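You operate a simulated robot arm through the tools that you are given. There is no shell and no other tool. Be economical: measure what you need, move in short steps, check, and stop when the job is done.

You run a simulated robot arm. Do the job below in one go: nothing can be reset, and whatever is moved stays where it is left.

Task
Stack the grey line card that says "29" from the top of the long table on top of the grey line card labelled "75". Then take the orange harness grip and put it on the blue plate. Then open the rolls drawer, fetch the purple webbing roll from the inside of the rolls drawer and set it in the grey crate on the top of the long table and shut the drawer again. The order counts.

Only the result counts: the job must be done as asked and must still hold three seconds after the hand-in. Knocking over, shifting, dropping, spilling or breaking anything else fails it.

Robot
A 7-joint arm with a two-finger parallel gripper on a trunk, on a base that drives. Base frame: it is fixed to the floor where the robot stands at the start and does not move with it; the origin is under the middle of the robot, x ahead of it, y to its left, z up; the surface under the hand at the start is at about z = 0.92. Units: m, rad, N and s.
With the tool pointing down near the work surface it reaches from about 0.3 to 0.72 m from the robot's upright axis, wherever it stands. Its first joint turns from -2.897 to 2.897 rad. Places, roughly: crate [0.5, 1.75, 1]; orange harness grip (14x5x4 cm) [-1.2, -3.3, 0.7]; purple webbing roll (7x7x3 cm) [1.1, 1, 0.7]; rolls drawer [1.1, 1.1, 0.7]. Payload 3.43 kg.
Tool frame: the origin (TCP) lies between the finger pads and is the grasp point; the fingertips stand 0.034 m ahead of it; z points along the fingers, y is the line along which they close. The gripper opens to 0.128 m. The fingers are 0.024 m wide and 0.012 m thick; the gripper's body (0.048 by 0.13 m) begins 0.096 m behind the TCP.
Orientation is that of the tool frame in the base frame, as a unit quaternion [x, y, z, w]. With the fingers straight down and closing along the base's y, the tool's x points along the base's -x, its y along +y and its z along -z.

Tools
- The arm moves only by the tool apply_moves. Its argument "steps" is a list of rows, each an object of numbers (a shift or turn left out is 0, a gripper value left out holds the last): "x", "y", "z": the shift along the tool's x, y, z in units of 25 mm (1.0 is 25 mm); "wx", "wy", "wz": the turn, a rotation vector about the tool's x, y, z in units of 5 degrees (1.0 is 5 degrees); "claw": the opening, from 0 (shut) to 1 (fully open). In form: [{"x": .., "y": .., "z": .., "wx": .., "wy": .., "wz": .., "claw": ..}, ...]. A call has 1 to 20 rows; each row shifts and turns the commanded pose from where the row before left it, along the tool's axes as they then stand. A call with a number of a shift or a turn outside -1 to 1 is refused whole. Rows are played at 5 a second. More than 0.05 m and 0.15 rad between two rows, or a gripper value outside its range, and nothing of the call is played. Where a pose cannot be reached the arm comes as near as it can. A force on the tool above 40 N (or 10 N above the force at the start of the call, whichever is more), or a blocked arm, ends the call early, and 0.2 s more pass. Each finger travels about 0.108 m/s and halts on what it meets, pressing with about 37 N; the grip force reading is that of the motor and also rises with nothing between the fingers. The clock runs only during rows and for 0.2 s after the last one: add rows that do not move to give the fingers time. It gives the time, the measured TCP pose, the force on the tool (base axes), the opening and the grip force at its end, in the units of the frame above (readings bear some noise), with the torque about the TCP (base axes, N m) and any sound that the robot's microphone picked up.
- Cameras (640 x 400 px; columns grow to the right, rows downward): "scene" is now at [-0.0137, 0.1457, 1.512]; the picture's right is [0.14, -0.99, 0.00], its down [-0.81, -0.11, -0.57] and it looks along [0.57, 0.08, -0.82] (base axes); focal length 269 px, centre (320, 200). "wrist" rides on the gripper at [0.076, -0.011, -0.16] in the tool frame; the picture's right is [0.15, 0.99, 0.00], its down [-0.88, 0.13, -0.46] and it looks along [-0.45, 0.07, 0.89] (tool axes); focal length 234 px, centre (320, 200). There is no depth. A picture from a camera that has moved, and an enlarged one, comes with that camera's place and axes in the base frame and with its lens. The place of the scene camera against the robot may be out by one fixed shift of up to 0.012 m in any direction.
- grab_frame(camera): a new picture of that camera. It takes no simulated time.
- move_column(by): slides the trunk up (or, below 0, down) by that many m; the arm and the scene camera ride with it, the base frame stays. It gives what a move gives, with no picture.
- roll_base(legs): drives the robot by 1 to 6 legs, each [ahead, left, turn to the left] in m, m and rad, along the robot's own axes; the way and the turn of a leg run together, so that a leg with both is an arc; at most 1.5 m and 3.142 rad a leg. The arm and the cameras ride along, it lands a little off, and it stops where it bumps. It gives what a move gives.
- head_to(pan, tilt): turns the head with the scene camera to pan (to the left, within 1.501 rad either way) and tilt (down, from -0.506 to 1.204), counted from straight ahead of the robot. It gives what a move gives.
- zoom(camera, box): a new picture of the part [left, top, right, bottom] of that camera's present view, enlarged. It takes no simulated time.
- finish_job(): hands the job in; it is judged then, once.

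Go step by step. Nothing tells you exact positions but the pictures and the camera data: compare them with the known pose of the tool, close in by small moves and look again before you grip or let go. The budget is 165 turns and 108 pictures, counting those below and the enlarged ones. Unless the task says otherwise, let go and move clear before handing in, and close with one line.

The tools are called after "Emit:" as a command line: name --argument value ..., lists and objects as JSON in quotes. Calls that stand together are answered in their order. apply_moves: Moves the arm, as the interface text tells. Its arguments: {"type":"object","properties":{"steps":{"type":"array","items":{"type":"object","properties":{"x":{"type":"number"},"y":{"type":"number"},"z":{"type":"number"},"wx":{"type":"number"},"wy":{"type":"number"},"wz":{"type":"number"},"claw":{"type":"number"}}}}},"required":["steps"]} The other tools are called the same way: move_column (by) slides the trunk up or down; roll_base (legs) drives the base; head_to (pan, tilt) turns the head that bears the scene camera; grab_frame (camera) takes a picture; zoom (camera, box) takes an enlarged picture of a part of a camera's view; finish_job () hands the job in.

At the start:

```text
time: 0.0
tool_pos: [0.3641, 0.2138, 1.1846]
orientation: [-0.001, 1.0, 0.001, 0.0]
ft_force: [0.3, 0.0, 1.0]
wrist_torque: [0.0, -0.05, -0.01]
opening: 0.1278
grip_force: 0.0
trunk travel left (down, up): [-0.25, 0.074]
robot x, y, heading: [-0.0035, -0.0026, 0.002]
head pan, tilt: [0.122, 0.983]
```

scene: 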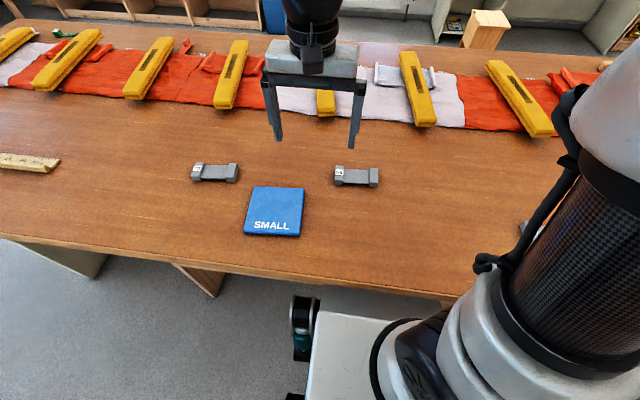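
wrist: 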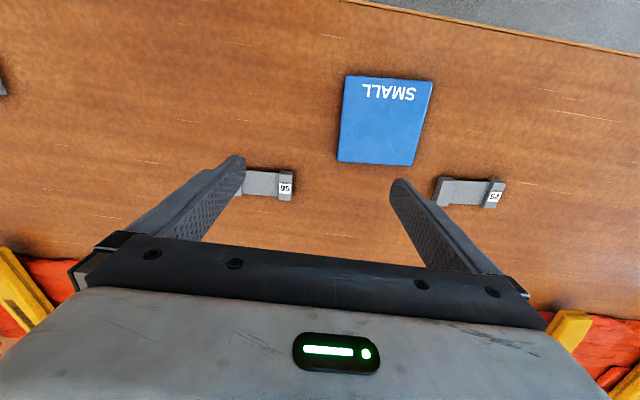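

Two grey cards lie near the blue SMALL plate; I zoom in to read their labels.

Emit:
zoom --camera "scene" --box '[170, 140, 410, 290]'

Emit:
zoom --camera "wrist" --box '[220, 60, 540, 260]'

```text
2.67 times, centred on (290, 215) of scene
camera zoom: at [-0.0137, 0.1457, 1.512], right [0.14, -0.99, 0.0], down [-0.81, -0.11, -0.57], along [0.57, 0.08, -0.82], focal length 718 px, centre (400, 160)
```

zoom: 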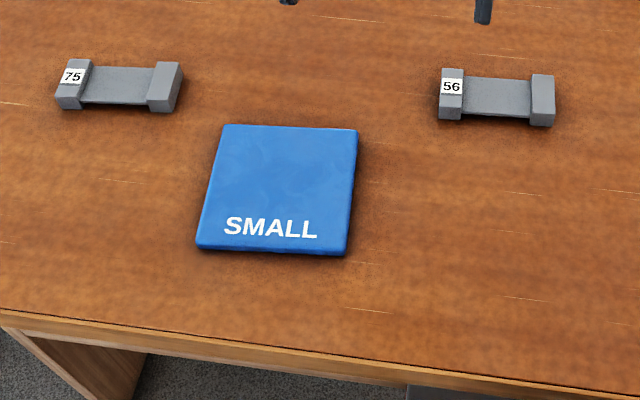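

```text
2.00 times, centred on (380, 160) of wrist
camera zoom: at [0.2894, 0.2035, 1.3448], right [-0.15, 0.99, 0.0], down [0.88, 0.13, 0.46], along [0.45, 0.07, -0.89], focal length 468 px, centre (200, 280)
```

zoom: 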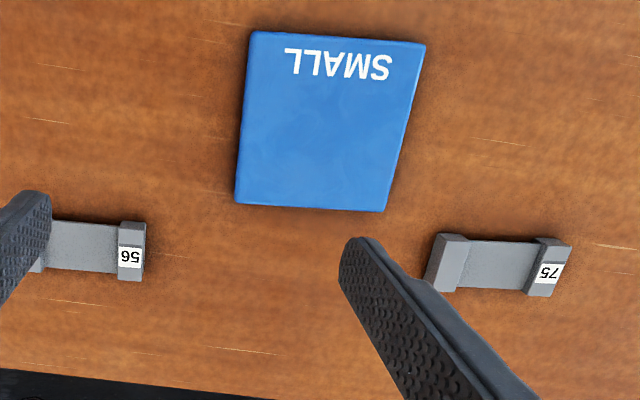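

75 is the left card, the right one is 56. 29 must be elsewhere, perhaps off to the right behind the arm; I turn the head to look.

Emit:
head_to --pan -0.9 --tilt 0.8

Emit:
grab_frame --camera "scene"

Emit:
head_to --pan 0.9 --tilt 0.8

Emit:
grab_frame --camera "scene"

```text
time: 1.3
tool_pos: [0.364, 0.2141, 1.1846]
orientation: [-0.002, 1.0, 0.001, -0.001]
ft_force: [-0.4, 0.9, 0.6]
wrist_torque: [0.0, -0.02, -0.05]
opening: 0.1278
grip_force: 0.2
trunk travel left (down, up): [-0.25, 0.074]
robot x, y, heading: [-0.0006, -0.0008, -0.007]
head pan, tilt: [-0.901, 0.799]
```

```text
103 pictures are left
camera scene: at [-0.0334, 0.0737, 1.5244], right [-0.76, -0.64, 0.0], down [-0.46, 0.55, -0.7], along [0.45, -0.53, -0.72], focal length 269 px, centre (320, 200)
```

scene: 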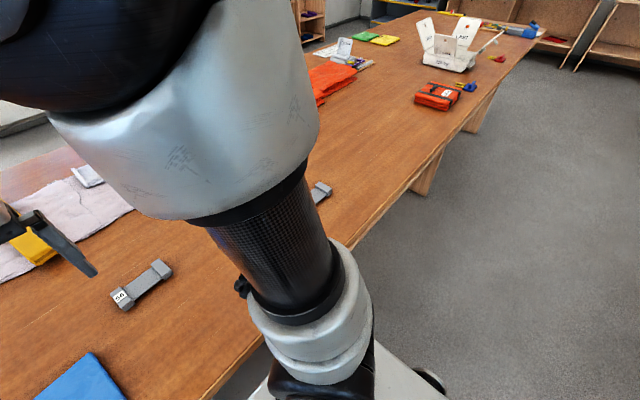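

```text
time: 3.1
tool_pos: [0.3639, 0.2143, 1.1852]
orientation: [0.0, 1.0, 0.001, 0.001]
ft_force: [0.1, 0.4, -0.6]
wrist_torque: [-0.04, -0.01, -0.02]
opening: 0.1279
grip_force: 0.1
trunk travel left (down, up): [-0.25, 0.074]
robot x, y, heading: [0.003, -0.0009, -0.003]
head pan, tilt: [0.901, 0.799]
```

```text
102 pictures are left
camera scene: at [-0.0349, 0.1989, 1.5244], right [0.78, -0.62, 0.0], down [-0.45, -0.56, -0.7], along [0.43, 0.55, -0.72], focal length 269 px, centre (320, 200)
```

scene: 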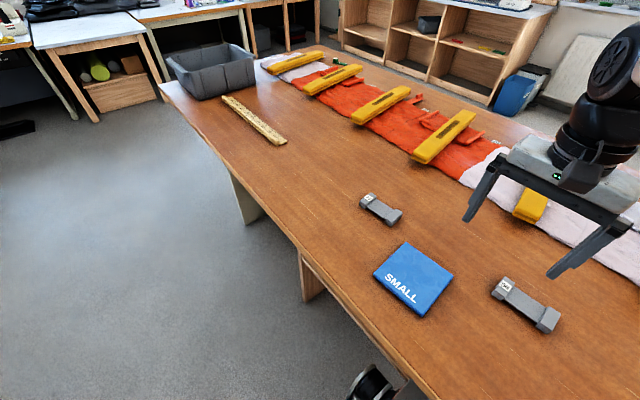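

75 sits at about (0.44, 0.51); a third card is near (0.37, -0.40) and should be 29. I move the hand there to read it.

Emit:
apply_moves --steps '[{"y": -1}, {"y": -1}, {"y": -1}, {"y": -1}, {"y": -1}, {"y": -1}, {"y": -1}, {"y": -1}, {"y": -1}, {"y": -1}, {"y": -1}, {"y": -1}, {"y": -1}, {"y": -1}, {"y": -1}, {"y": -1}, {"y": -1}, {"y": -1}, {"y": -1}, {"y": -1}]'

Emit:
grab_frame --camera "wrist"

```text
time: 7.3
tool_pos: [0.3654, -0.2871, 1.1839]
orientation: [0.0, 1.0, 0.001, 0.001]
ft_force: [-1.0, -0.1, 0.8]
wrist_torque: [-0.01, 0.04, -0.02]
opening: 0.1281
grip_force: 0.1
trunk travel left (down, up): [-0.25, 0.074]
robot x, y, heading: [0.0036, 0.0006, 0.002]
head pan, tilt: [0.901, 0.799]
```

```text
101 pictures are left
camera wrist: at [0.2906, -0.2985, 1.3443], right [-0.15, 0.99, 0.0], down [0.88, 0.13, 0.46], along [0.45, 0.07, -0.89], focal length 234 px, centre (320, 200)
```

wrist: 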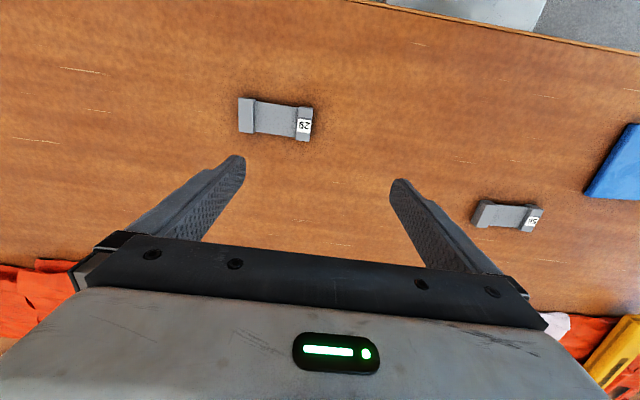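

This is card 29, at about (0.358, -0.361), lying along y. I go above it and turn the hand 90° to close along x.

Emit:
apply_moves --steps '[{"y": -1, "x": 0.3}, {"y": -1}, {"y": -1}, {"wz": 1}, {"wz": 1}, {"wz": 1}, {"wz": 1}, {"wz": 1}, {"wz": 1}, {"wz": 1}, {"wz": 1}, {"wz": 1}, {"wz": 1}, {"wz": 1}, {"wz": 1}, {"wz": 1}, {"wz": 1}, {"wz": 1}, {"wz": 1}, {"wz": 1}]'

Emit:
apply_moves --steps '[{"wz": 1}, {"z": 1}, {"z": 1}, {"z": 1}, {"z": 1}]'

Emit:
grab_frame --camera "wrist"

```text
time: 11.5
tool_pos: [0.3594, -0.3606, 1.1846]
orientation: [0.676, 0.737, 0.002, -0.001]
ft_force: [0.0, 0.1, -0.1]
wrist_torque: [0.0, 0.0, 0.0]
opening: 0.128
grip_force: 0.0
trunk travel left (down, up): [-0.25, 0.074]
robot x, y, heading: [-0.0009, -0.0028, -0.005]
head pan, tilt: [0.901, 0.799]
```

```text
time: 12.7
tool_pos: [0.3589, -0.3613, 1.0843]
orientation: [0.706, 0.708, 0.001, 0.0]
ft_force: [-1.3, 0.0, 0.2]
wrist_torque: [-0.01, -0.03, 0.04]
opening: 0.1282
grip_force: 0.1
trunk travel left (down, up): [-0.25, 0.074]
robot x, y, heading: [0.0004, 0.0008, 0.001]
head pan, tilt: [0.901, 0.799]
```

```text
100 pictures are left
camera wrist: at [0.3476, -0.2853, 1.2437], right [0.99, 0.15, 0.0], down [0.13, -0.88, 0.45], along [0.07, -0.45, -0.89], focal length 234 px, centre (320, 200)
```

wrist: 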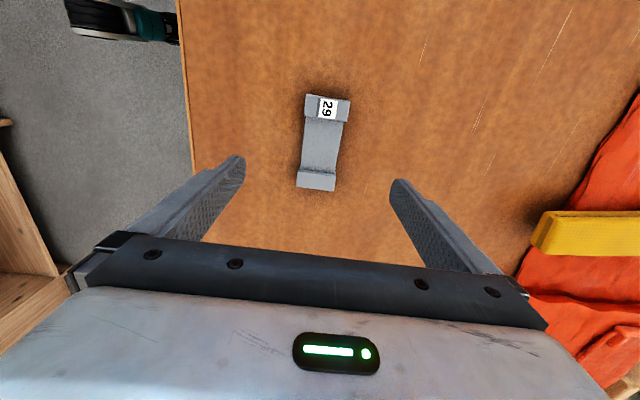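

Card 29 is centred under the hand. I lower, grip it and lift slightly.

Emit:
apply_moves --steps '[{"z": 1}, {"z": 1}, {"z": 1}, {"z": 1}, {"z": 1}, {}]'

Emit:
grab_frame --camera "wrist"

```text
time: 14.1
tool_pos: [0.3585, -0.3583, 0.9581]
orientation: [0.707, 0.707, 0.001, 0.0]
ft_force: [0.2, 0.6, -0.5]
wrist_torque: [0.01, -0.04, 0.02]
opening: 0.128
grip_force: 0.1
trunk travel left (down, up): [-0.25, 0.074]
robot x, y, heading: [0.0004, 0.0006, -0.003]
head pan, tilt: [0.901, 0.799]
```

```text
99 pictures are left
camera wrist: at [0.3469, -0.2831, 1.1175], right [0.99, 0.15, 0.0], down [0.13, -0.88, 0.45], along [0.07, -0.45, -0.89], focal length 234 px, centre (320, 200)
```

wrist: 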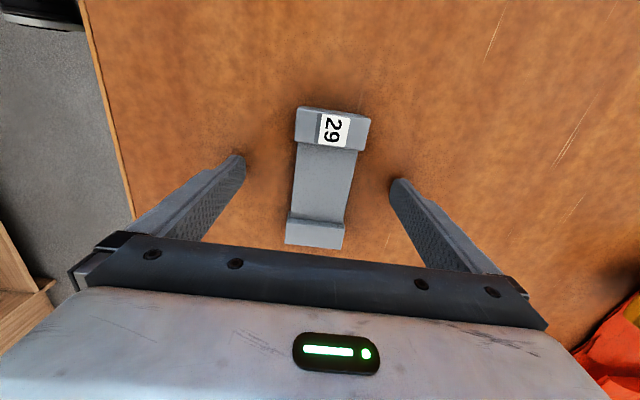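

The card is between the fingers; closing.

Emit:
apply_moves --steps '[{"claw": 0.6}, {"claw": 0.3}, {"claw": 0}, {"claw": 0}, {"claw": 0}, {"claw": 0}]'

Emit:
apply_moves --steps '[{"z": -0.5}, {"z": -1}, {"z": -1}, {"z": -1}, {"z": -1}]'

Emit:
grab_frame --camera "wrist"

```text
time: 15.5
tool_pos: [0.3581, -0.3604, 0.9584]
orientation: [0.706, 0.708, 0.001, 0.001]
ft_force: [0.3, 0.2, 0.0]
wrist_torque: [-0.05, -0.01, 0.02]
opening: 0.0481
grip_force: 36.5
trunk travel left (down, up): [-0.25, 0.074]
robot x, y, heading: [-0.0009, 0.0003, -0.002]
head pan, tilt: [0.901, 0.799]
```

```text
time: 16.7
tool_pos: [0.3593, -0.3616, 1.0719]
orientation: [0.706, 0.708, 0.002, 0.0]
ft_force: [0.1, 0.5, -0.2]
wrist_torque: [-0.01, 0.02, 0.02]
opening: 0.0002
grip_force: 33.4
trunk travel left (down, up): [-0.25, 0.074]
robot x, y, heading: [-0.0037, -0.0039, 0.002]
head pan, tilt: [0.901, 0.799]
```

```text
98 pictures are left
camera wrist: at [0.3471, -0.2847, 1.2313], right [0.99, 0.15, 0.0], down [0.13, -0.88, 0.45], along [0.07, -0.45, -0.89], focal length 234 px, centre (320, 200)
```

wrist: 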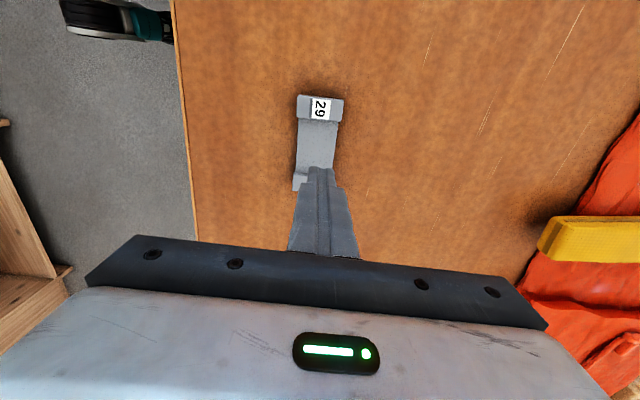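

The grip slipped off: the fingers were too high. I reopen and go lower, feeling for the table.

Emit:
apply_moves --steps '[{"claw": 1}, {"claw": 1}, {"claw": 1}, {"claw": 1}, {"z": 1}, {"z": 1}, {"z": 1}, {"z": 1}, {"z": 0.5}, {"z": 0.16}, {}]'

Emit:
apply_moves --steps '[{"z": 0.08}, {"z": 0.08}, {}]'

```text
time: 19.1
tool_pos: [0.3568, -0.3616, 0.9542]
orientation: [0.706, 0.708, 0.0, 0.001]
ft_force: [-0.6, -0.6, -0.7]
wrist_torque: [0.0, -0.01, 0.01]
opening: 0.128
grip_force: 0.0
trunk travel left (down, up): [-0.25, 0.074]
robot x, y, heading: [-0.0005, -0.0049, 0.002]
head pan, tilt: [0.901, 0.799]
```

```text
time: 19.9
tool_pos: [0.3581, -0.359, 0.9539]
orientation: [0.707, 0.707, 0.001, 0.002]
ft_force: [-3.1, 3.4, 38.3]
wrist_torque: [0.33, 2.71, -0.24]
opening: 0.1279
grip_force: 0.0
trunk travel left (down, up): [-0.25, 0.074]
robot x, y, heading: [0.001, -0.0025, 0.003]
head pan, tilt: [0.901, 0.799]
```

Contact with the table at TCP 0.954. I back off about 1 mm, grip again, and lift a little.

Emit:
apply_moves --steps '[{"z": -0.16}, {"claw": 0.6}, {"claw": 0.3}, {"claw": 0}, {"claw": 0}, {"claw": 0}, {"claw": 0}]'

Emit:
zoom --camera "wrist" --box '[220, 80, 420, 280]'

Emit:
apply_moves --steps '[{"z": -0.2}, {"z": -0.4}, {}, {}]'

```text
time: 21.5
tool_pos: [0.3587, -0.3586, 0.9545]
orientation: [0.706, 0.708, 0.001, 0.0]
ft_force: [-0.7, -0.1, 1.1]
wrist_torque: [-0.02, 0.01, -0.02]
opening: 0.0479
grip_force: 37.5
trunk travel left (down, up): [-0.25, 0.074]
robot x, y, heading: [0.0024, 0.0002, -0.0]
head pan, tilt: [0.901, 0.799]
```

```text
2.00 times, centred on (320, 180) of wrist
camera zoom: at [0.3472, -0.2835, 1.1146], right [0.99, 0.15, 0.0], down [0.13, -0.88, 0.45], along [0.07, -0.45, -0.89], focal length 468 px, centre (320, 240)
```

zoom: 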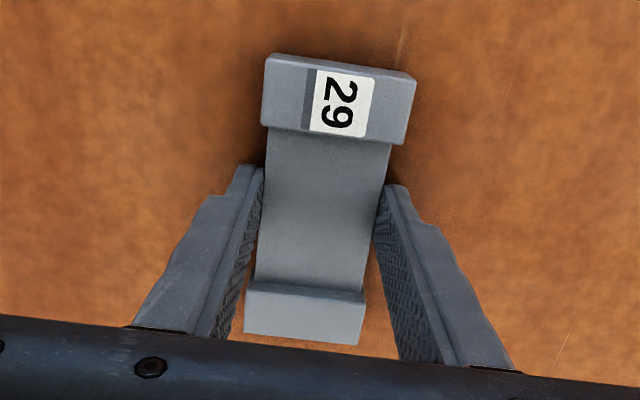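

```text
time: 22.5
tool_pos: [0.3592, -0.3598, 0.9711]
orientation: [0.706, 0.708, 0.001, 0.001]
ft_force: [0.0, -0.7, -1.0]
wrist_torque: [0.0, -0.02, 0.0]
opening: 0.0478
grip_force: 37.5
trunk travel left (down, up): [-0.25, 0.074]
robot x, y, heading: [-0.0001, 0.0006, 0.0]
head pan, tilt: [0.901, 0.799]
```

Still holding at 0.048. I lift further, gently, and look.

Emit:
apply_moves --steps '[{"z": -0.4}, {"z": -0.4}, {"z": -0.4}, {"z": -0.4}, {}]'

Emit:
grab_frame --camera "wrist"

```text
time: 23.7
tool_pos: [0.3589, -0.3608, 1.0109]
orientation: [0.707, 0.708, 0.002, 0.0]
ft_force: [0.8, 0.1, -0.1]
wrist_torque: [0.0, -0.01, 0.01]
opening: 0.0482
grip_force: 37.3
trunk travel left (down, up): [-0.25, 0.074]
robot x, y, heading: [0.0012, 0.0013, 0.004]
head pan, tilt: [0.901, 0.799]
```

```text
96 pictures are left
camera wrist: at [0.3481, -0.2845, 1.1705], right [0.99, 0.15, 0.0], down [0.13, -0.88, 0.45], along [0.07, -0.45, -0.89], focal length 234 px, centre (320, 200)
```

wrist: 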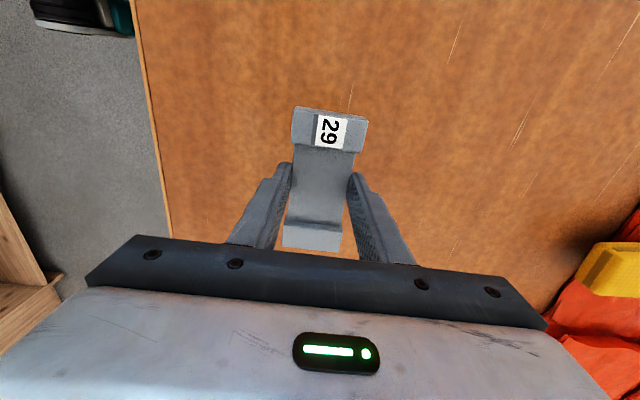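

The card is held. I lift and carry it across to above card 75.

Emit:
apply_moves --steps '[{"z": -1}, {"z": -1}, {"z": -1}, {"x": 1, "y": 0.1}, {"x": 1, "y": 0.1}, {"x": 1, "y": 0.1}, {"x": 1, "y": 0.1}, {"x": 1, "y": 0.1}, {"x": 1, "y": 0.1}, {"x": 1, "y": 0.1}, {"x": 1, "y": 0.1}, {"x": 1, "y": 0.1}, {"x": 1, "y": 0.1}, {"x": 1, "y": 0.1}, {"x": 1, "y": 0.1}, {"x": 1, "y": 0.1}, {"x": 1, "y": 0.1}, {"x": 1, "y": 0.1}, {"x": 1, "y": 0.1}, {"x": 1, "y": 0.1}]'

Emit:
apply_moves --steps '[{"x": 1, "y": 0.1}, {"x": 1, "y": 0.1}, {"x": 1, "y": 0.1}, {"x": 1, "y": 0.1}, {"x": 1, "y": 0.1}, {"x": 1, "y": 0.1}, {"x": 1, "y": 0.1}, {"x": 1, "y": 0.1}, {"x": 1, "y": 0.1}, {"x": 1, "y": 0.1}, {"x": 1, "y": 0.1}, {"x": 1, "y": 0.1}, {"x": 1, "y": 0.1}, {"x": 1, "y": 0.1}, {"x": 1}, {"x": 1}, {}]'

Emit:
grab_frame --camera "wrist"

Emit:
grab_frame --camera "scene"

```text
time: 27.9
tool_pos: [0.4013, 0.0675, 1.0861]
orientation: [0.706, 0.708, 0.002, 0.0]
ft_force: [0.0, -0.4, -0.9]
wrist_torque: [0.02, -0.01, 0.02]
opening: 0.0481
grip_force: 36.9
trunk travel left (down, up): [-0.25, 0.074]
robot x, y, heading: [-0.0011, 0.0006, 0.001]
head pan, tilt: [0.901, 0.799]
```

```text
time: 31.5
tool_pos: [0.4338, 0.4642, 1.0871]
orientation: [0.707, 0.707, 0.0, 0.0]
ft_force: [0.1, 0.3, -0.6]
wrist_torque: [-0.01, 0.01, -0.02]
opening: 0.0478
grip_force: 37.1
trunk travel left (down, up): [-0.25, 0.074]
robot x, y, heading: [0.0046, 0.0002, -0.004]
head pan, tilt: [0.901, 0.799]
```

```text
95 pictures are left
camera wrist: at [0.4224, 0.5405, 1.2462], right [0.99, 0.15, 0.0], down [0.13, -0.88, 0.46], along [0.07, -0.45, -0.89], focal length 234 px, centre (320, 200)
```

wrist: 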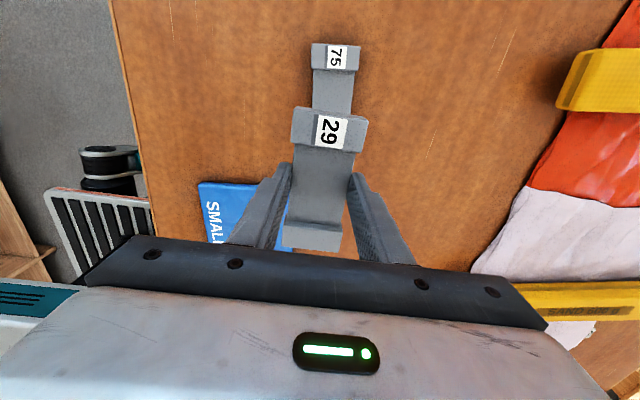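

```text
94 pictures are left
camera scene: at [-0.0348, 0.1991, 1.5244], right [0.78, -0.62, 0.0], down [-0.45, -0.56, -0.7], along [0.43, 0.55, -0.72], focal length 269 px, centre (320, 200)
```

scene: 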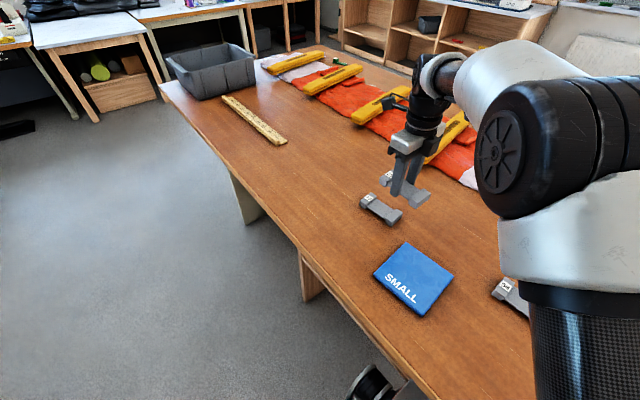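

I zoom in to align the two cards accurately.

Emit:
zoom --camera "wrist" --box '[230, 20, 430, 145]'

```text
3.20 times, centred on (330, 82) of wrist
camera zoom: at [0.4224, 0.5405, 1.2462], right [0.99, 0.15, 0.0], down [0.13, -0.88, 0.46], along [0.07, -0.45, -0.89], focal length 749 px, centre (288, 576)
```

zoom: 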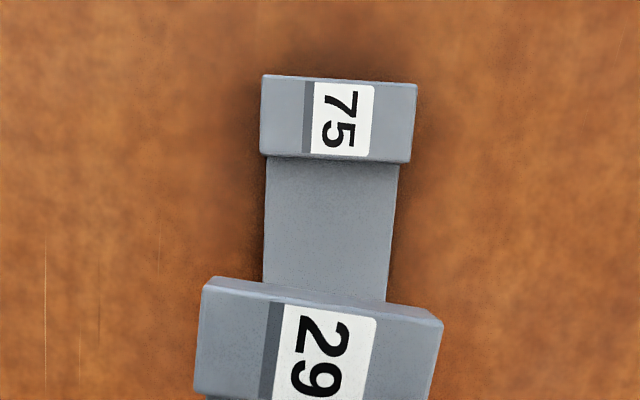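

75 is at about (0.441, 0.517), turned about 6° and 29 about 1.5°. I move over it, turn 4.5°, lower part way and check.

Emit:
apply_moves --steps '[{"x": 1, "y": 0.27}, {"x": 1}, {"x": 0.2}, {"wz": -0.9}, {"z": 1}, {"z": 1}, {}]'

Emit:
grab_frame --camera "wrist"

Emit:
zoom --camera "scene" --box '[330, 140, 470, 240]'

```text
time: 33.1
tool_pos: [0.4426, 0.52, 1.0369]
orientation: [0.678, 0.735, 0.002, 0.0]
ft_force: [0.7, -0.2, -1.2]
wrist_torque: [0.03, 0.0, -0.02]
opening: 0.0481
grip_force: 36.6
trunk travel left (down, up): [-0.25, 0.074]
robot x, y, heading: [0.0004, 0.0003, 0.0]
head pan, tilt: [0.901, 0.799]
```

```text
92 pictures are left
camera wrist: at [0.4244, 0.5942, 1.1963], right [0.97, 0.23, 0.0], down [0.2, -0.87, 0.45], along [0.1, -0.44, -0.89], focal length 234 px, centre (320, 200)
```

wrist: 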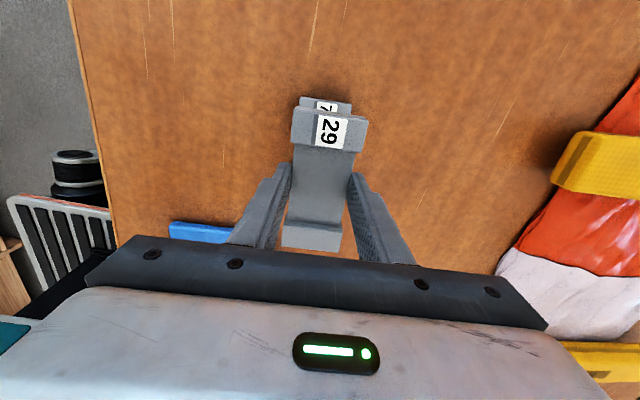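

```text
4.00 times, centred on (400, 190) of scene
camera zoom: at [-0.0348, 0.199, 1.5244], right [0.78, -0.62, 0.0], down [-0.45, -0.56, -0.7], along [0.43, 0.55, -0.72], focal length 1077 px, centre (0, 240)
```

zoom: 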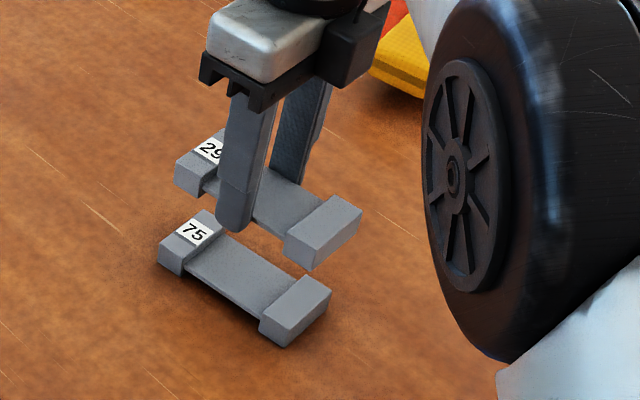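

Alignment looks close. A zoomed wrist check before setting down.

Emit:
zoom --camera "wrist" --box '[260, 80, 400, 270]'

```text
2.11 times, centred on (330, 175) of wrist
camera zoom: at [0.4244, 0.5942, 1.1963], right [0.97, 0.23, 0.0], down [0.2, -0.87, 0.45], along [0.1, -0.44, -0.89], focal length 493 px, centre (299, 253)
```

zoom: 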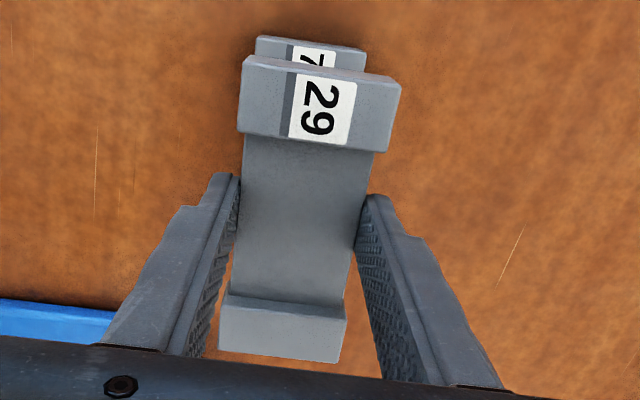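

Within about 2 mm. I correct slightly and lower until it touches.

Emit:
apply_moves --steps '[{"y": -0.07, "x": 0.04}, {"z": 0.8}, {"z": 0.6}, {}]'

Emit:
zoom --camera "scene" --box '[330, 140, 470, 240]'

```text
time: 34.1
tool_pos: [0.4386, 0.519, 1.0018]
orientation: [0.678, 0.735, 0.002, 0.0]
ft_force: [0.2, -0.2, -0.4]
wrist_torque: [0.01, 0.01, 0.0]
opening: 0.0479
grip_force: 36.6
trunk travel left (down, up): [-0.25, 0.074]
robot x, y, heading: [-0.0031, -0.0015, -0.001]
head pan, tilt: [0.901, 0.799]
```

```text
4.00 times, centred on (400, 190) of scene
camera zoom: at [-0.0348, 0.199, 1.5244], right [0.78, -0.62, 0.0], down [-0.45, -0.56, -0.7], along [0.43, 0.55, -0.72], focal length 1077 px, centre (0, 240)
```

zoom: 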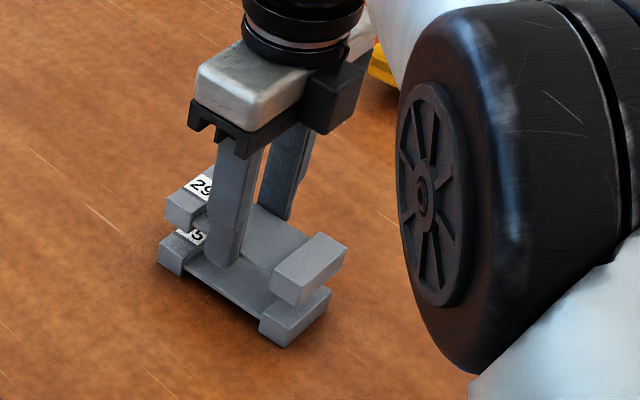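

The cards line up well. I lower in small steps until contact.

Emit:
apply_moves --steps '[{"z": 0.3}, {"z": 0.2}, {"z": 0.12}, {"z": 0.1}, {"z": 0.1}, {"z": 0.1}, {"z": 0.1}, {"z": 0.1}, {"z": 0.1}]'

Emit:
zoom --camera "scene" --box '[330, 140, 470, 240]'

```text
time: 36.1
tool_pos: [0.4405, 0.5203, 0.9758]
orientation: [0.678, 0.735, 0.004, -0.001]
ft_force: [-1.3, -3.3, 22.0]
wrist_torque: [-0.83, 0.3, -0.03]
opening: 0.048
grip_force: 36.7
trunk travel left (down, up): [-0.25, 0.074]
robot x, y, heading: [-0.0, -0.0011, 0.003]
head pan, tilt: [0.901, 0.799]
```

```text
4.00 times, centred on (400, 190) of scene
camera zoom: at [-0.0364, 0.197, 1.5251], right [0.78, -0.62, 0.0], down [-0.44, -0.56, -0.7], along [0.43, 0.55, -0.72], focal length 1077 px, centre (0, 240)
```

zoom: 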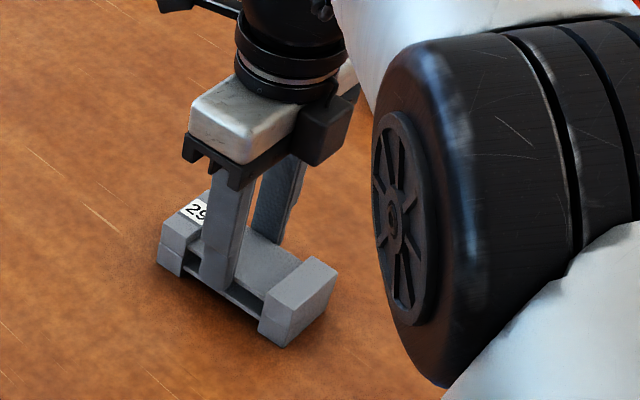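

It rests on 75. I relax, open and lift clear.

Emit:
apply_moves --steps '[{"z": -0.05}, {"claw": 0.42}, {"claw": 0.5}, {"claw": 0.7}, {"claw": 0.7}, {"claw": 0.7}, {"z": -0.5}, {"z": -1}, {"z": -1}, {"z": -1}, {"z": -1}, {}]'

Emit:
zoom --camera "scene" --box '[330, 140, 470, 240]'

Emit:
grab_frame --camera "wrist"

```text
time: 38.7
tool_pos: [0.439, 0.5204, 1.0849]
orientation: [0.678, 0.735, 0.001, 0.0]
ft_force: [0.2, -0.4, -0.1]
wrist_torque: [-0.05, -0.03, -0.01]
opening: 0.0894
grip_force: 0.1
trunk travel left (down, up): [-0.25, 0.074]
robot x, y, heading: [-0.0028, -0.0003, 0.001]
head pan, tilt: [0.901, 0.799]
```

```text
4.00 times, centred on (400, 190) of scene
camera zoom: at [-0.0349, 0.1989, 1.5244], right [0.78, -0.62, 0.0], down [-0.45, -0.56, -0.7], along [0.43, 0.55, -0.72], focal length 1077 px, centre (0, 240)
```

zoom: 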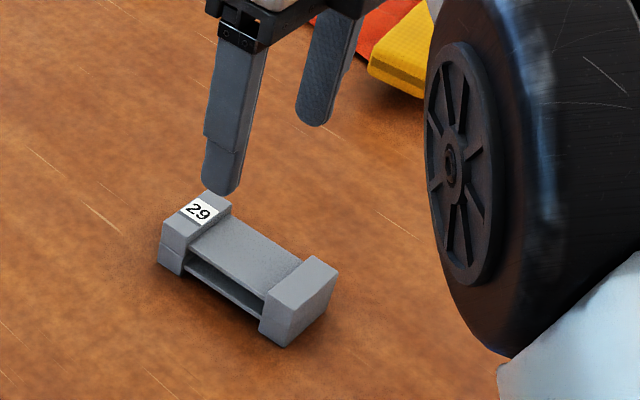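

```text
86 pictures are left
camera wrist: at [0.4214, 0.5949, 1.2449], right [0.97, 0.22, 0.0], down [0.2, -0.87, 0.45], along [0.1, -0.44, -0.89], focal length 234 px, centre (320, 200)
```

wrist: 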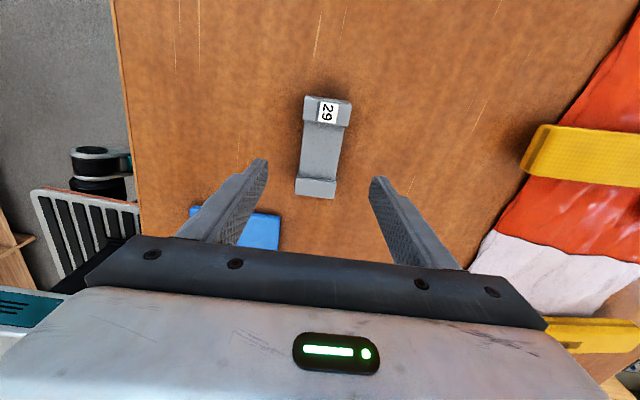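

29 sits squarely on 75. Now I raise and draw the hand in, then look around before driving to the harness grip.

Emit:
apply_moves --steps '[{"z": -1, "claw": 1}, {"z": -1}, {"z": -1}, {"z": -1}, {"z": -1}, {"z": -1}, {"x": -1}, {"x": -1}, {"x": -1}, {"x": -1}, {"x": -1}, {"x": -1}, {"x": -1}, {"x": -1}, {"x": -1}, {"x": -1}, {"x": -1}, {"x": -1}, {"x": -1}, {"x": -1}]'

Emit:
head_to --pan -1.5 --tilt 0.35

Emit:
grab_frame --camera "scene"

Emit:
head_to --pan 1.5 --tilt 0.35

Emit:
grab_frame --camera "scene"

```text
time: 42.9
tool_pos: [0.4588, 0.1557, 1.2238]
orientation: [0.678, 0.735, 0.001, 0.0]
ft_force: [-0.1, 0.0, -0.7]
wrist_torque: [0.04, -0.02, 0.05]
opening: 0.1281
grip_force: 0.1
out of reach, approached as far as the arm can: row 5, 6
trunk travel left (down, up): [-0.25, 0.074]
robot x, y, heading: [0.0002, -0.0008, 0.001]
head pan, tilt: [0.901, 0.799]
```

```text
time: 45.1
tool_pos: [0.4574, 0.1554, 1.2245]
orientation: [0.678, 0.735, 0.0, 0.0]
ft_force: [-0.1, 0.4, 0.7]
wrist_torque: [0.05, 0.0, 0.0]
opening: 0.128
grip_force: 0.1
trunk travel left (down, up): [-0.25, 0.074]
robot x, y, heading: [0.0014, 0.0006, 0.001]
head pan, tilt: [-1.499, 0.351]
```

```text
85 pictures are left
camera scene: at [-0.0783, 0.0428, 1.564], right [-1.0, -0.07, 0.0], down [-0.02, 0.34, -0.94], along [0.07, -0.94, -0.34], focal length 269 px, centre (320, 200)
```

scene: 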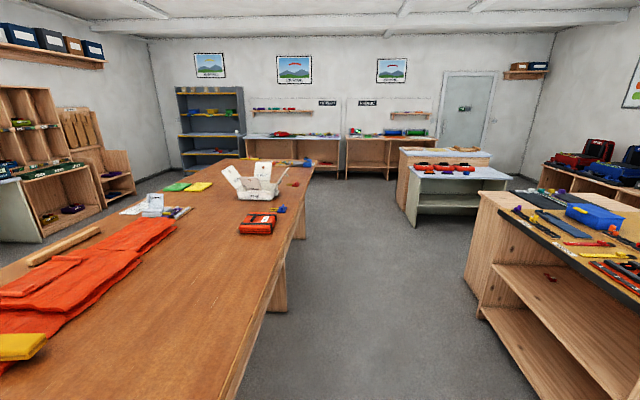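

```text
time: 47.7
tool_pos: [0.4586, 0.1553, 1.2237]
orientation: [0.678, 0.735, 0.002, 0.0]
ft_force: [0.2, 0.3, 0.3]
wrist_torque: [0.01, 0.04, 0.01]
opening: 0.128
grip_force: 0.0
trunk travel left (down, up): [-0.25, 0.074]
robot x, y, heading: [-0.0008, -0.003, -0.0]
head pan, tilt: [1.499, 0.351]
```

```text
84 pictures are left
camera scene: at [-0.0783, 0.2286, 1.564], right [1.0, -0.07, 0.0], down [-0.02, -0.34, -0.94], along [0.07, 0.94, -0.34], focal length 269 px, centre (320, 200)
```

scene: 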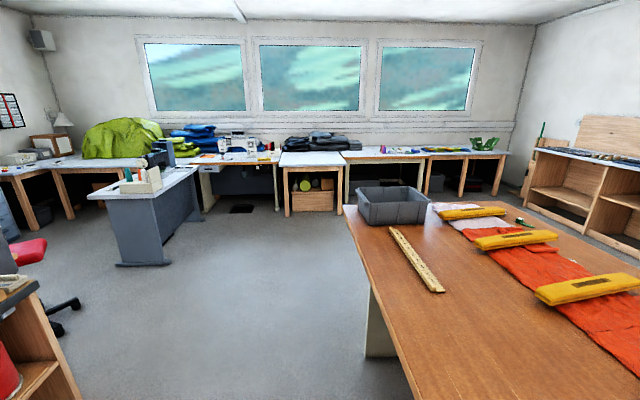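

The harness grip should be on the low white-topped table to the rear right. I zoom there.

Emit:
head_to --pan -1.5 --tilt 0.35

Emit:
zoom --camera "scene" --box '[360, 120, 560, 245]'

```text
time: 50.3
tool_pos: [0.4574, 0.1554, 1.2253]
orientation: [0.679, 0.734, 0.001, 0.0]
ft_force: [-0.2, 0.7, 0.0]
wrist_torque: [0.0, -0.04, -0.01]
opening: 0.1281
grip_force: 0.1
trunk travel left (down, up): [-0.25, 0.074]
robot x, y, heading: [-0.0014, 0.0028, -0.002]
head pan, tilt: [-1.499, 0.351]
```

```text
3.20 times, centred on (460, 182) of scene
camera zoom: at [-0.0783, 0.0428, 1.564], right [-1.0, -0.07, 0.0], down [-0.02, 0.34, -0.94], along [0.07, -0.94, -0.34], focal length 861 px, centre (-128, 256)
```

zoom: 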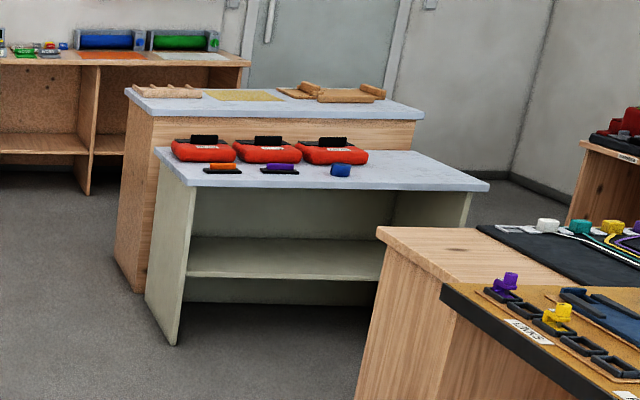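

The orange grip is at the left end of the low table, about (-1.2, -3.3). I back off, turn right and drive down the aisle.

Emit:
roll_base --legs '[[-0.4, 0, 0], [0, 0, -1.571], [1.4, 0, 0], [1.0, 0, 0]]'

Emit:
head_to --pan -0.4 --tilt 0.7

Emit:
grab_frame --camera "scene"

```text
time: 68.1
tool_pos: [-0.3243, -2.8493, 1.2248]
orientation: [1.0, 0.025, 0.0, 0.001]
ft_force: [-0.6, -0.6, 0.2]
wrist_torque: [0.02, 0.0, -0.03]
opening: 0.1281
grip_force: 0.1
trunk travel left (down, up): [-0.25, 0.074]
robot x, y, heading: [-0.4639, -2.385, -1.603]
head pan, tilt: [-1.499, 0.351]
```

```text
time: 69.4
tool_pos: [-0.3252, -2.8481, 1.2254]
orientation: [1.0, 0.025, 0.001, 0.0]
ft_force: [0.1, 0.3, -0.7]
wrist_torque: [0.0, -0.02, 0.02]
opening: 0.1278
grip_force: 0.0
trunk travel left (down, up): [-0.25, 0.074]
robot x, y, heading: [-0.4638, -2.3842, -1.604]
head pan, tilt: [-0.4, 0.7]
```

```text
82 pictures are left
camera scene: at [-0.3533, -2.3823, 1.5327], right [-0.91, 0.42, 0.0], down [0.27, 0.58, -0.77], along [-0.32, -0.69, -0.64], focal length 269 px, centre (320, 200)
```

scene: 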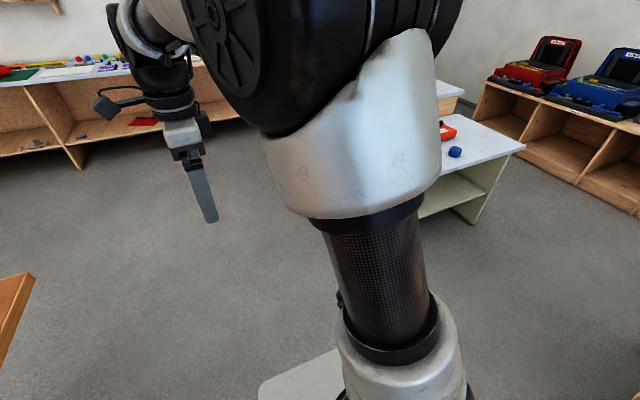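

The arm blocks the view. I look to the right to check clearance before sidestepping.

Emit:
head_to --pan -1.4 --tilt 0.6

Emit:
grab_frame --camera "scene"

```text
time: 70.7
tool_pos: [-0.3246, -2.8492, 1.2249]
orientation: [1.0, 0.024, 0.0, 0.001]
ft_force: [-0.7, 0.9, -0.7]
wrist_torque: [0.01, -0.02, -0.01]
opening: 0.1282
grip_force: 0.0
trunk travel left (down, up): [-0.25, 0.074]
robot x, y, heading: [-0.468, -2.384, -1.602]
head pan, tilt: [-1.4, 0.6]
```

```text
81 pictures are left
camera scene: at [-0.4052, -2.3176, 1.5413], right [-0.14, 0.99, 0.0], down [0.56, 0.08, -0.83], along [-0.82, -0.12, -0.56], focal length 269 px, centre (320, 200)
```

scene: 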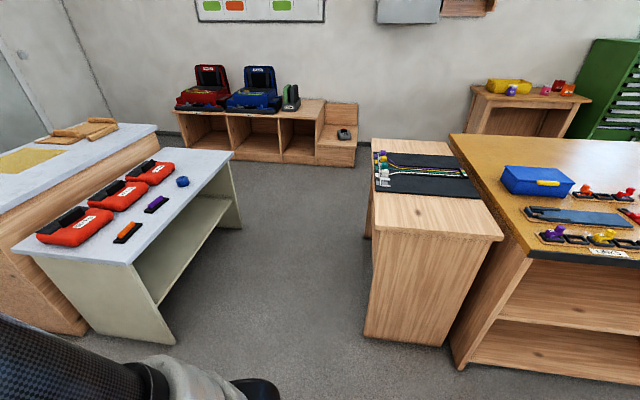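

The grip is at about (-1.22, -3.34), long axis along x. I'll approach from the table's end, facing -x.

Emit:
roll_base --legs '[[0.7, 0, 0.03], [0, 0, -1.57], [0.12, 0, 0]]'

Emit:
head_to --pan 0.35 --tilt 0.8

Emit:
grab_frame --camera "scene"

```text
time: 79.3
tool_pos: [-1.0502, -3.2532, 1.2241]
orientation: [0.739, -0.674, 0.0, 0.002]
ft_force: [0.5, 0.0, -0.1]
wrist_torque: [0.0, 0.0, 0.02]
opening: 0.1281
grip_force: 0.1
trunk travel left (down, up): [-0.25, 0.074]
robot x, y, heading: [-0.5939, -3.093, -3.135]
head pan, tilt: [-1.4, 0.6]
```

```text
time: 81.0
tool_pos: [-1.0506, -3.2541, 1.2251]
orientation: [0.739, -0.673, 0.0, 0.001]
ft_force: [0.7, -0.6, 0.0]
wrist_torque: [0.03, 0.03, -0.01]
opening: 0.1277
grip_force: 0.1
trunk travel left (down, up): [-0.25, 0.074]
robot x, y, heading: [-0.5946, -3.0895, -3.127]
head pan, tilt: [0.351, 0.799]
```

```text
80 pictures are left
camera scene: at [-0.5734, -3.2637, 1.5244], right [-0.35, 0.93, 0.0], down [0.67, 0.25, -0.7], along [-0.65, -0.25, -0.72], focal length 269 px, centre (320, 200)
```

scene: 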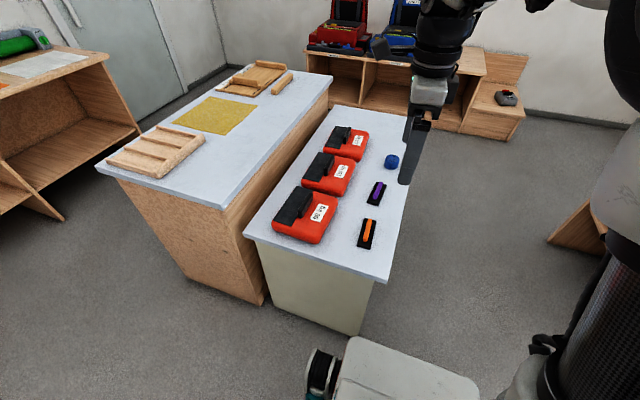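

Good view. I zoom on the grip.

Emit:
zoom --camera "scene" --box '[320, 170, 420, 260]'

```text
4.44 times, centred on (370, 215) of scene
camera zoom: at [-0.5734, -3.2637, 1.5244], right [-0.35, 0.93, 0.0], down [0.67, 0.25, -0.7], along [-0.65, -0.25, -0.72], focal length 1196 px, centre (98, 133)
```

zoom: 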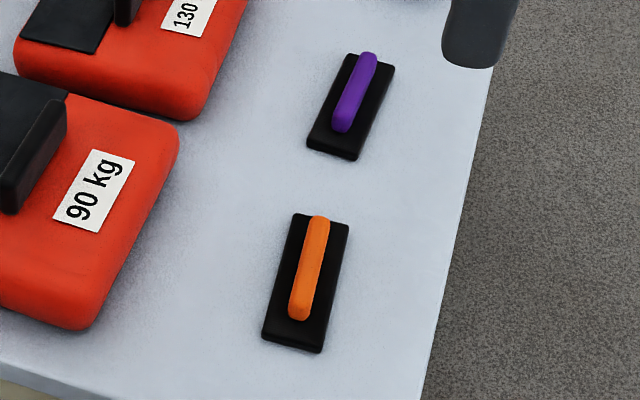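

The orange handle is centred near (-1.20, -3.32), pointing along x with ~6° turn. I lower the trunk, turn the hand back 90° and move above it.

Emit:
move_column --by -0.2

Emit:
apply_moves --steps '[{"wz": -1}, {"wz": -1}, {"wz": -1}, {"wz": -1}, {"wz": -1}, {"wz": -1}, {"wz": -1}, {"wz": -1}, {"wz": -1}, {"wz": -1}, {"wz": -1}, {"wz": -1}, {"wz": -1}, {"wz": -1}, {"wz": -1}, {"wz": -1}, {"wz": -1}, {"wz": -1}]'

Emit:
apply_moves --steps '[{"x": -1, "y": 0.35}, {"x": -1, "y": 0.35}, {"x": -1, "y": 0.35}, {"x": -1, "y": 0.35}, {"x": -1, "y": 0.35}, {"x": -1, "y": 0.35}, {"x": -0.2}, {"z": 1}, {}]'

Emit:
grab_frame --camera "wrist"

```text
time: 83.2
tool_pos: [-1.0511, -3.2533, 1.025]
orientation: [0.738, -0.674, 0.0, 0.001]
ft_force: [0.5, -1.2, -0.5]
wrist_torque: [0.0, 0.01, 0.0]
opening: 0.1279
grip_force: 0.1
trunk travel left (down, up): [-0.05, 0.274]
robot x, y, heading: [-0.5937, -3.0918, -3.131]
head pan, tilt: [0.351, 0.799]
```

```text
time: 87.0
tool_pos: [-1.0494, -3.2529, 1.0249]
orientation: [0.999, 0.047, -0.001, 0.001]
ft_force: [-0.1, 0.0, -0.6]
wrist_torque: [0.01, -0.01, 0.0]
opening: 0.128
grip_force: 0.2
trunk travel left (down, up): [-0.05, 0.274]
robot x, y, heading: [-0.5989, -3.0934, -3.131]
head pan, tilt: [0.351, 0.799]
```

```text
time: 89.0
tool_pos: [-1.1997, -3.3198, 0.999]
orientation: [0.999, 0.046, -0.001, 0.001]
ft_force: [-0.4, -0.2, 0.1]
wrist_torque: [0.04, 0.03, 0.02]
opening: 0.1281
grip_force: 0.2
trunk travel left (down, up): [-0.05, 0.274]
robot x, y, heading: [-0.5944, -3.0953, -3.131]
head pan, tilt: [0.351, 0.799]
```

```text
78 pictures are left
camera wrist: at [-1.124, -3.3001, 1.1589], right [0.24, -0.97, 0.0], down [-0.86, -0.21, 0.46], along [-0.44, -0.11, -0.89], focal length 234 px, centre (320, 200)
```

wrist: 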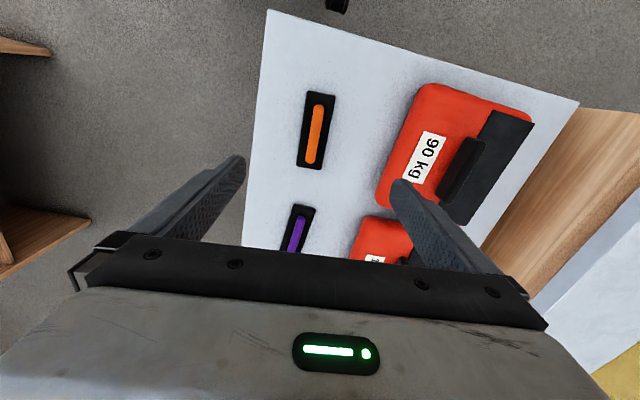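

Handle centre about (-1.21, -3.311). I correct, narrow the fingers and descend part way.

Emit:
apply_moves --steps '[{"x": -0.35, "y": -0.35, "claw": 0.35}, {"z": 1}, {"z": 1}, {"z": 1}, {"z": 1}, {"z": 1}, {"z": 1}, {"z": 0.6}, {}]'

Emit:
grab_frame --camera "wrist"

Emit:
zoom --camera "scene" --box '[300, 90, 460, 190]'

```text
time: 91.0
tool_pos: [-1.2088, -3.3115, 0.8351]
orientation: [0.999, 0.046, 0.0, 0.001]
ft_force: [-0.6, -0.1, 0.2]
wrist_torque: [0.02, -0.02, -0.01]
opening: 0.0449
grip_force: 0.2
trunk travel left (down, up): [-0.05, 0.274]
robot x, y, heading: [-0.5929, -3.0907, -3.129]
head pan, tilt: [0.351, 0.799]
```

```text
77 pictures are left
camera wrist: at [-1.1343, -3.292, 0.9945], right [0.24, -0.97, 0.0], down [-0.86, -0.21, 0.46], along [-0.44, -0.11, -0.89], focal length 234 px, centre (320, 200)
```

wrist: 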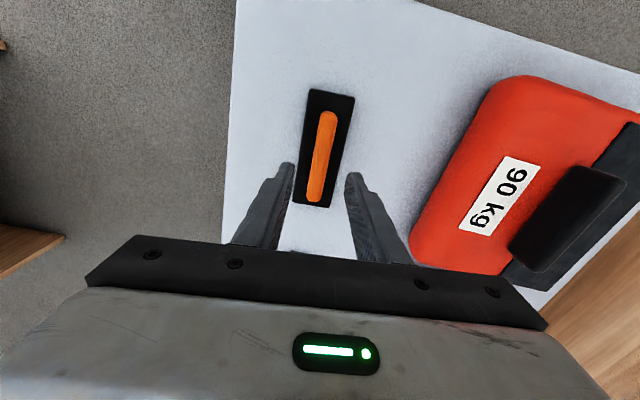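

```text
4.00 times, centred on (380, 140) of scene
camera zoom: at [-0.5734, -3.2638, 1.3244], right [-0.36, 0.93, 0.0], down [0.67, 0.25, -0.7], along [-0.65, -0.25, -0.72], focal length 1077 px, centre (80, 440)
```

zoom: 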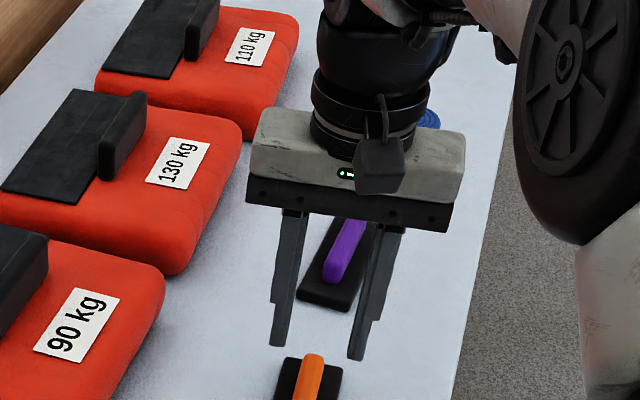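

Centred over the handle. I descend gently until touching the base plate.

Emit:
apply_moves --steps '[{"z": 0.8}, {"z": 0.8}, {"z": 0.3}, {"z": 0.3}, {}]'

Emit:
grab_frame --camera "wrist"

Emit:
zoom --camera "scene" --box '[300, 110, 460, 210]'

```text
time: 92.2
tool_pos: [-1.2102, -3.3122, 0.7807]
orientation: [0.999, 0.046, -0.001, 0.002]
ft_force: [0.5, -0.1, -0.4]
wrist_torque: [-0.03, 0.0, 0.0]
opening: 0.0444
grip_force: 0.1
trunk travel left (down, up): [-0.05, 0.274]
robot x, y, heading: [-0.5959, -3.0935, -3.135]
head pan, tilt: [0.351, 0.799]
```

```text
75 pictures are left
camera wrist: at [-1.1351, -3.2929, 0.9391], right [0.24, -0.97, 0.0], down [-0.86, -0.21, 0.46], along [-0.44, -0.11, -0.89], focal length 234 px, centre (320, 200)
```

wrist: 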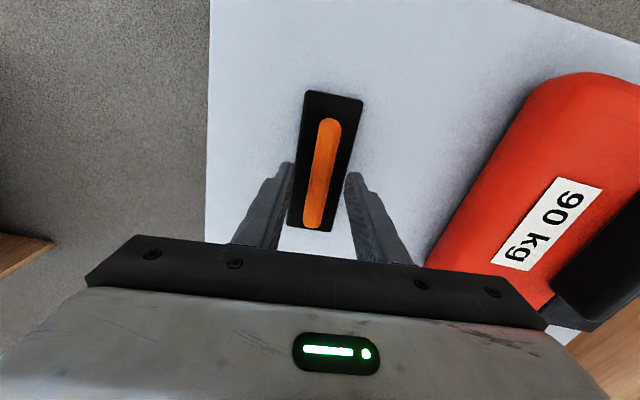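

```text
4.00 times, centred on (380, 160) of scene
camera zoom: at [-0.5734, -3.2638, 1.3244], right [-0.36, 0.93, 0.0], down [0.67, 0.25, -0.7], along [-0.65, -0.25, -0.72], focal length 1077 px, centre (80, 360)
```

zoom: 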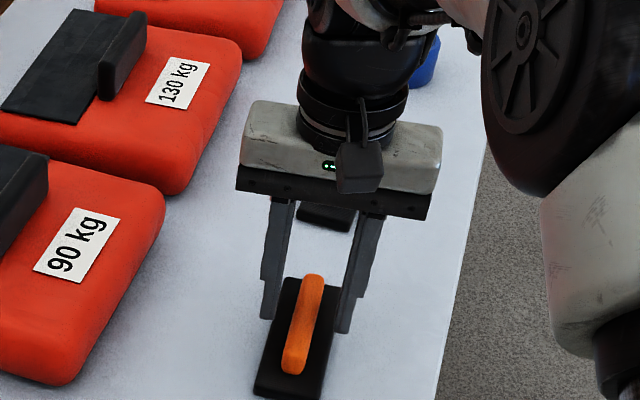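

Emit:
apply_moves --steps '[{"claw": 0.3}, {"z": 0.3}, {"z": 0.2}, {"z": 0.2}, {"z": 0.15}, {"z": 0.15}, {"z": 0.15}, {"z": 0.15}, {"z": 0.15}, {"z": 0.15}, {"z": 0.15}]'

Emit:
zoom --camera "wrist" --box '[220, 80, 420, 280]'

```text
time: 93.5
tool_pos: [-1.2117, -3.3146, 0.7661]
orientation: [0.999, 0.046, -0.006, 0.002]
ft_force: [3.6, 0.9, 17.7]
wrist_torque: [0.21, -0.3, -0.03]
opening: 0.0386
grip_force: 0.0
trunk travel left (down, up): [-0.05, 0.274]
robot x, y, heading: [-0.5965, -3.0911, -3.129]
head pan, tilt: [0.351, 0.799]
stopped in row 6: the force on the tool passed its limit at 44 N (the readings are from after the stop); the commanded pose is now the measured one
```

```text
2.00 times, centred on (320, 180) of wrist
camera zoom: at [-1.1351, -3.2935, 0.9244], right [0.24, -0.97, 0.0], down [-0.86, -0.21, 0.47], along [-0.45, -0.11, -0.88], focal length 468 px, centre (320, 240)
```

zoom: 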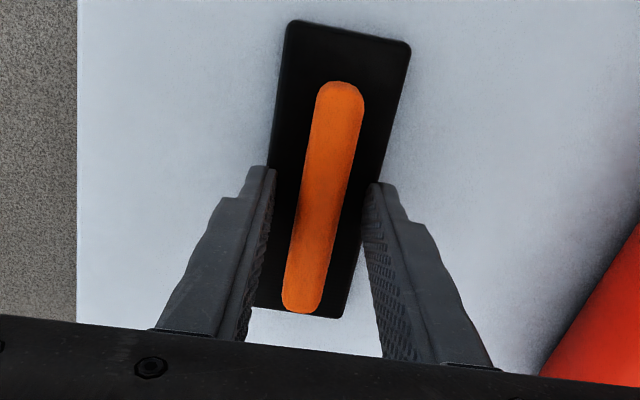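

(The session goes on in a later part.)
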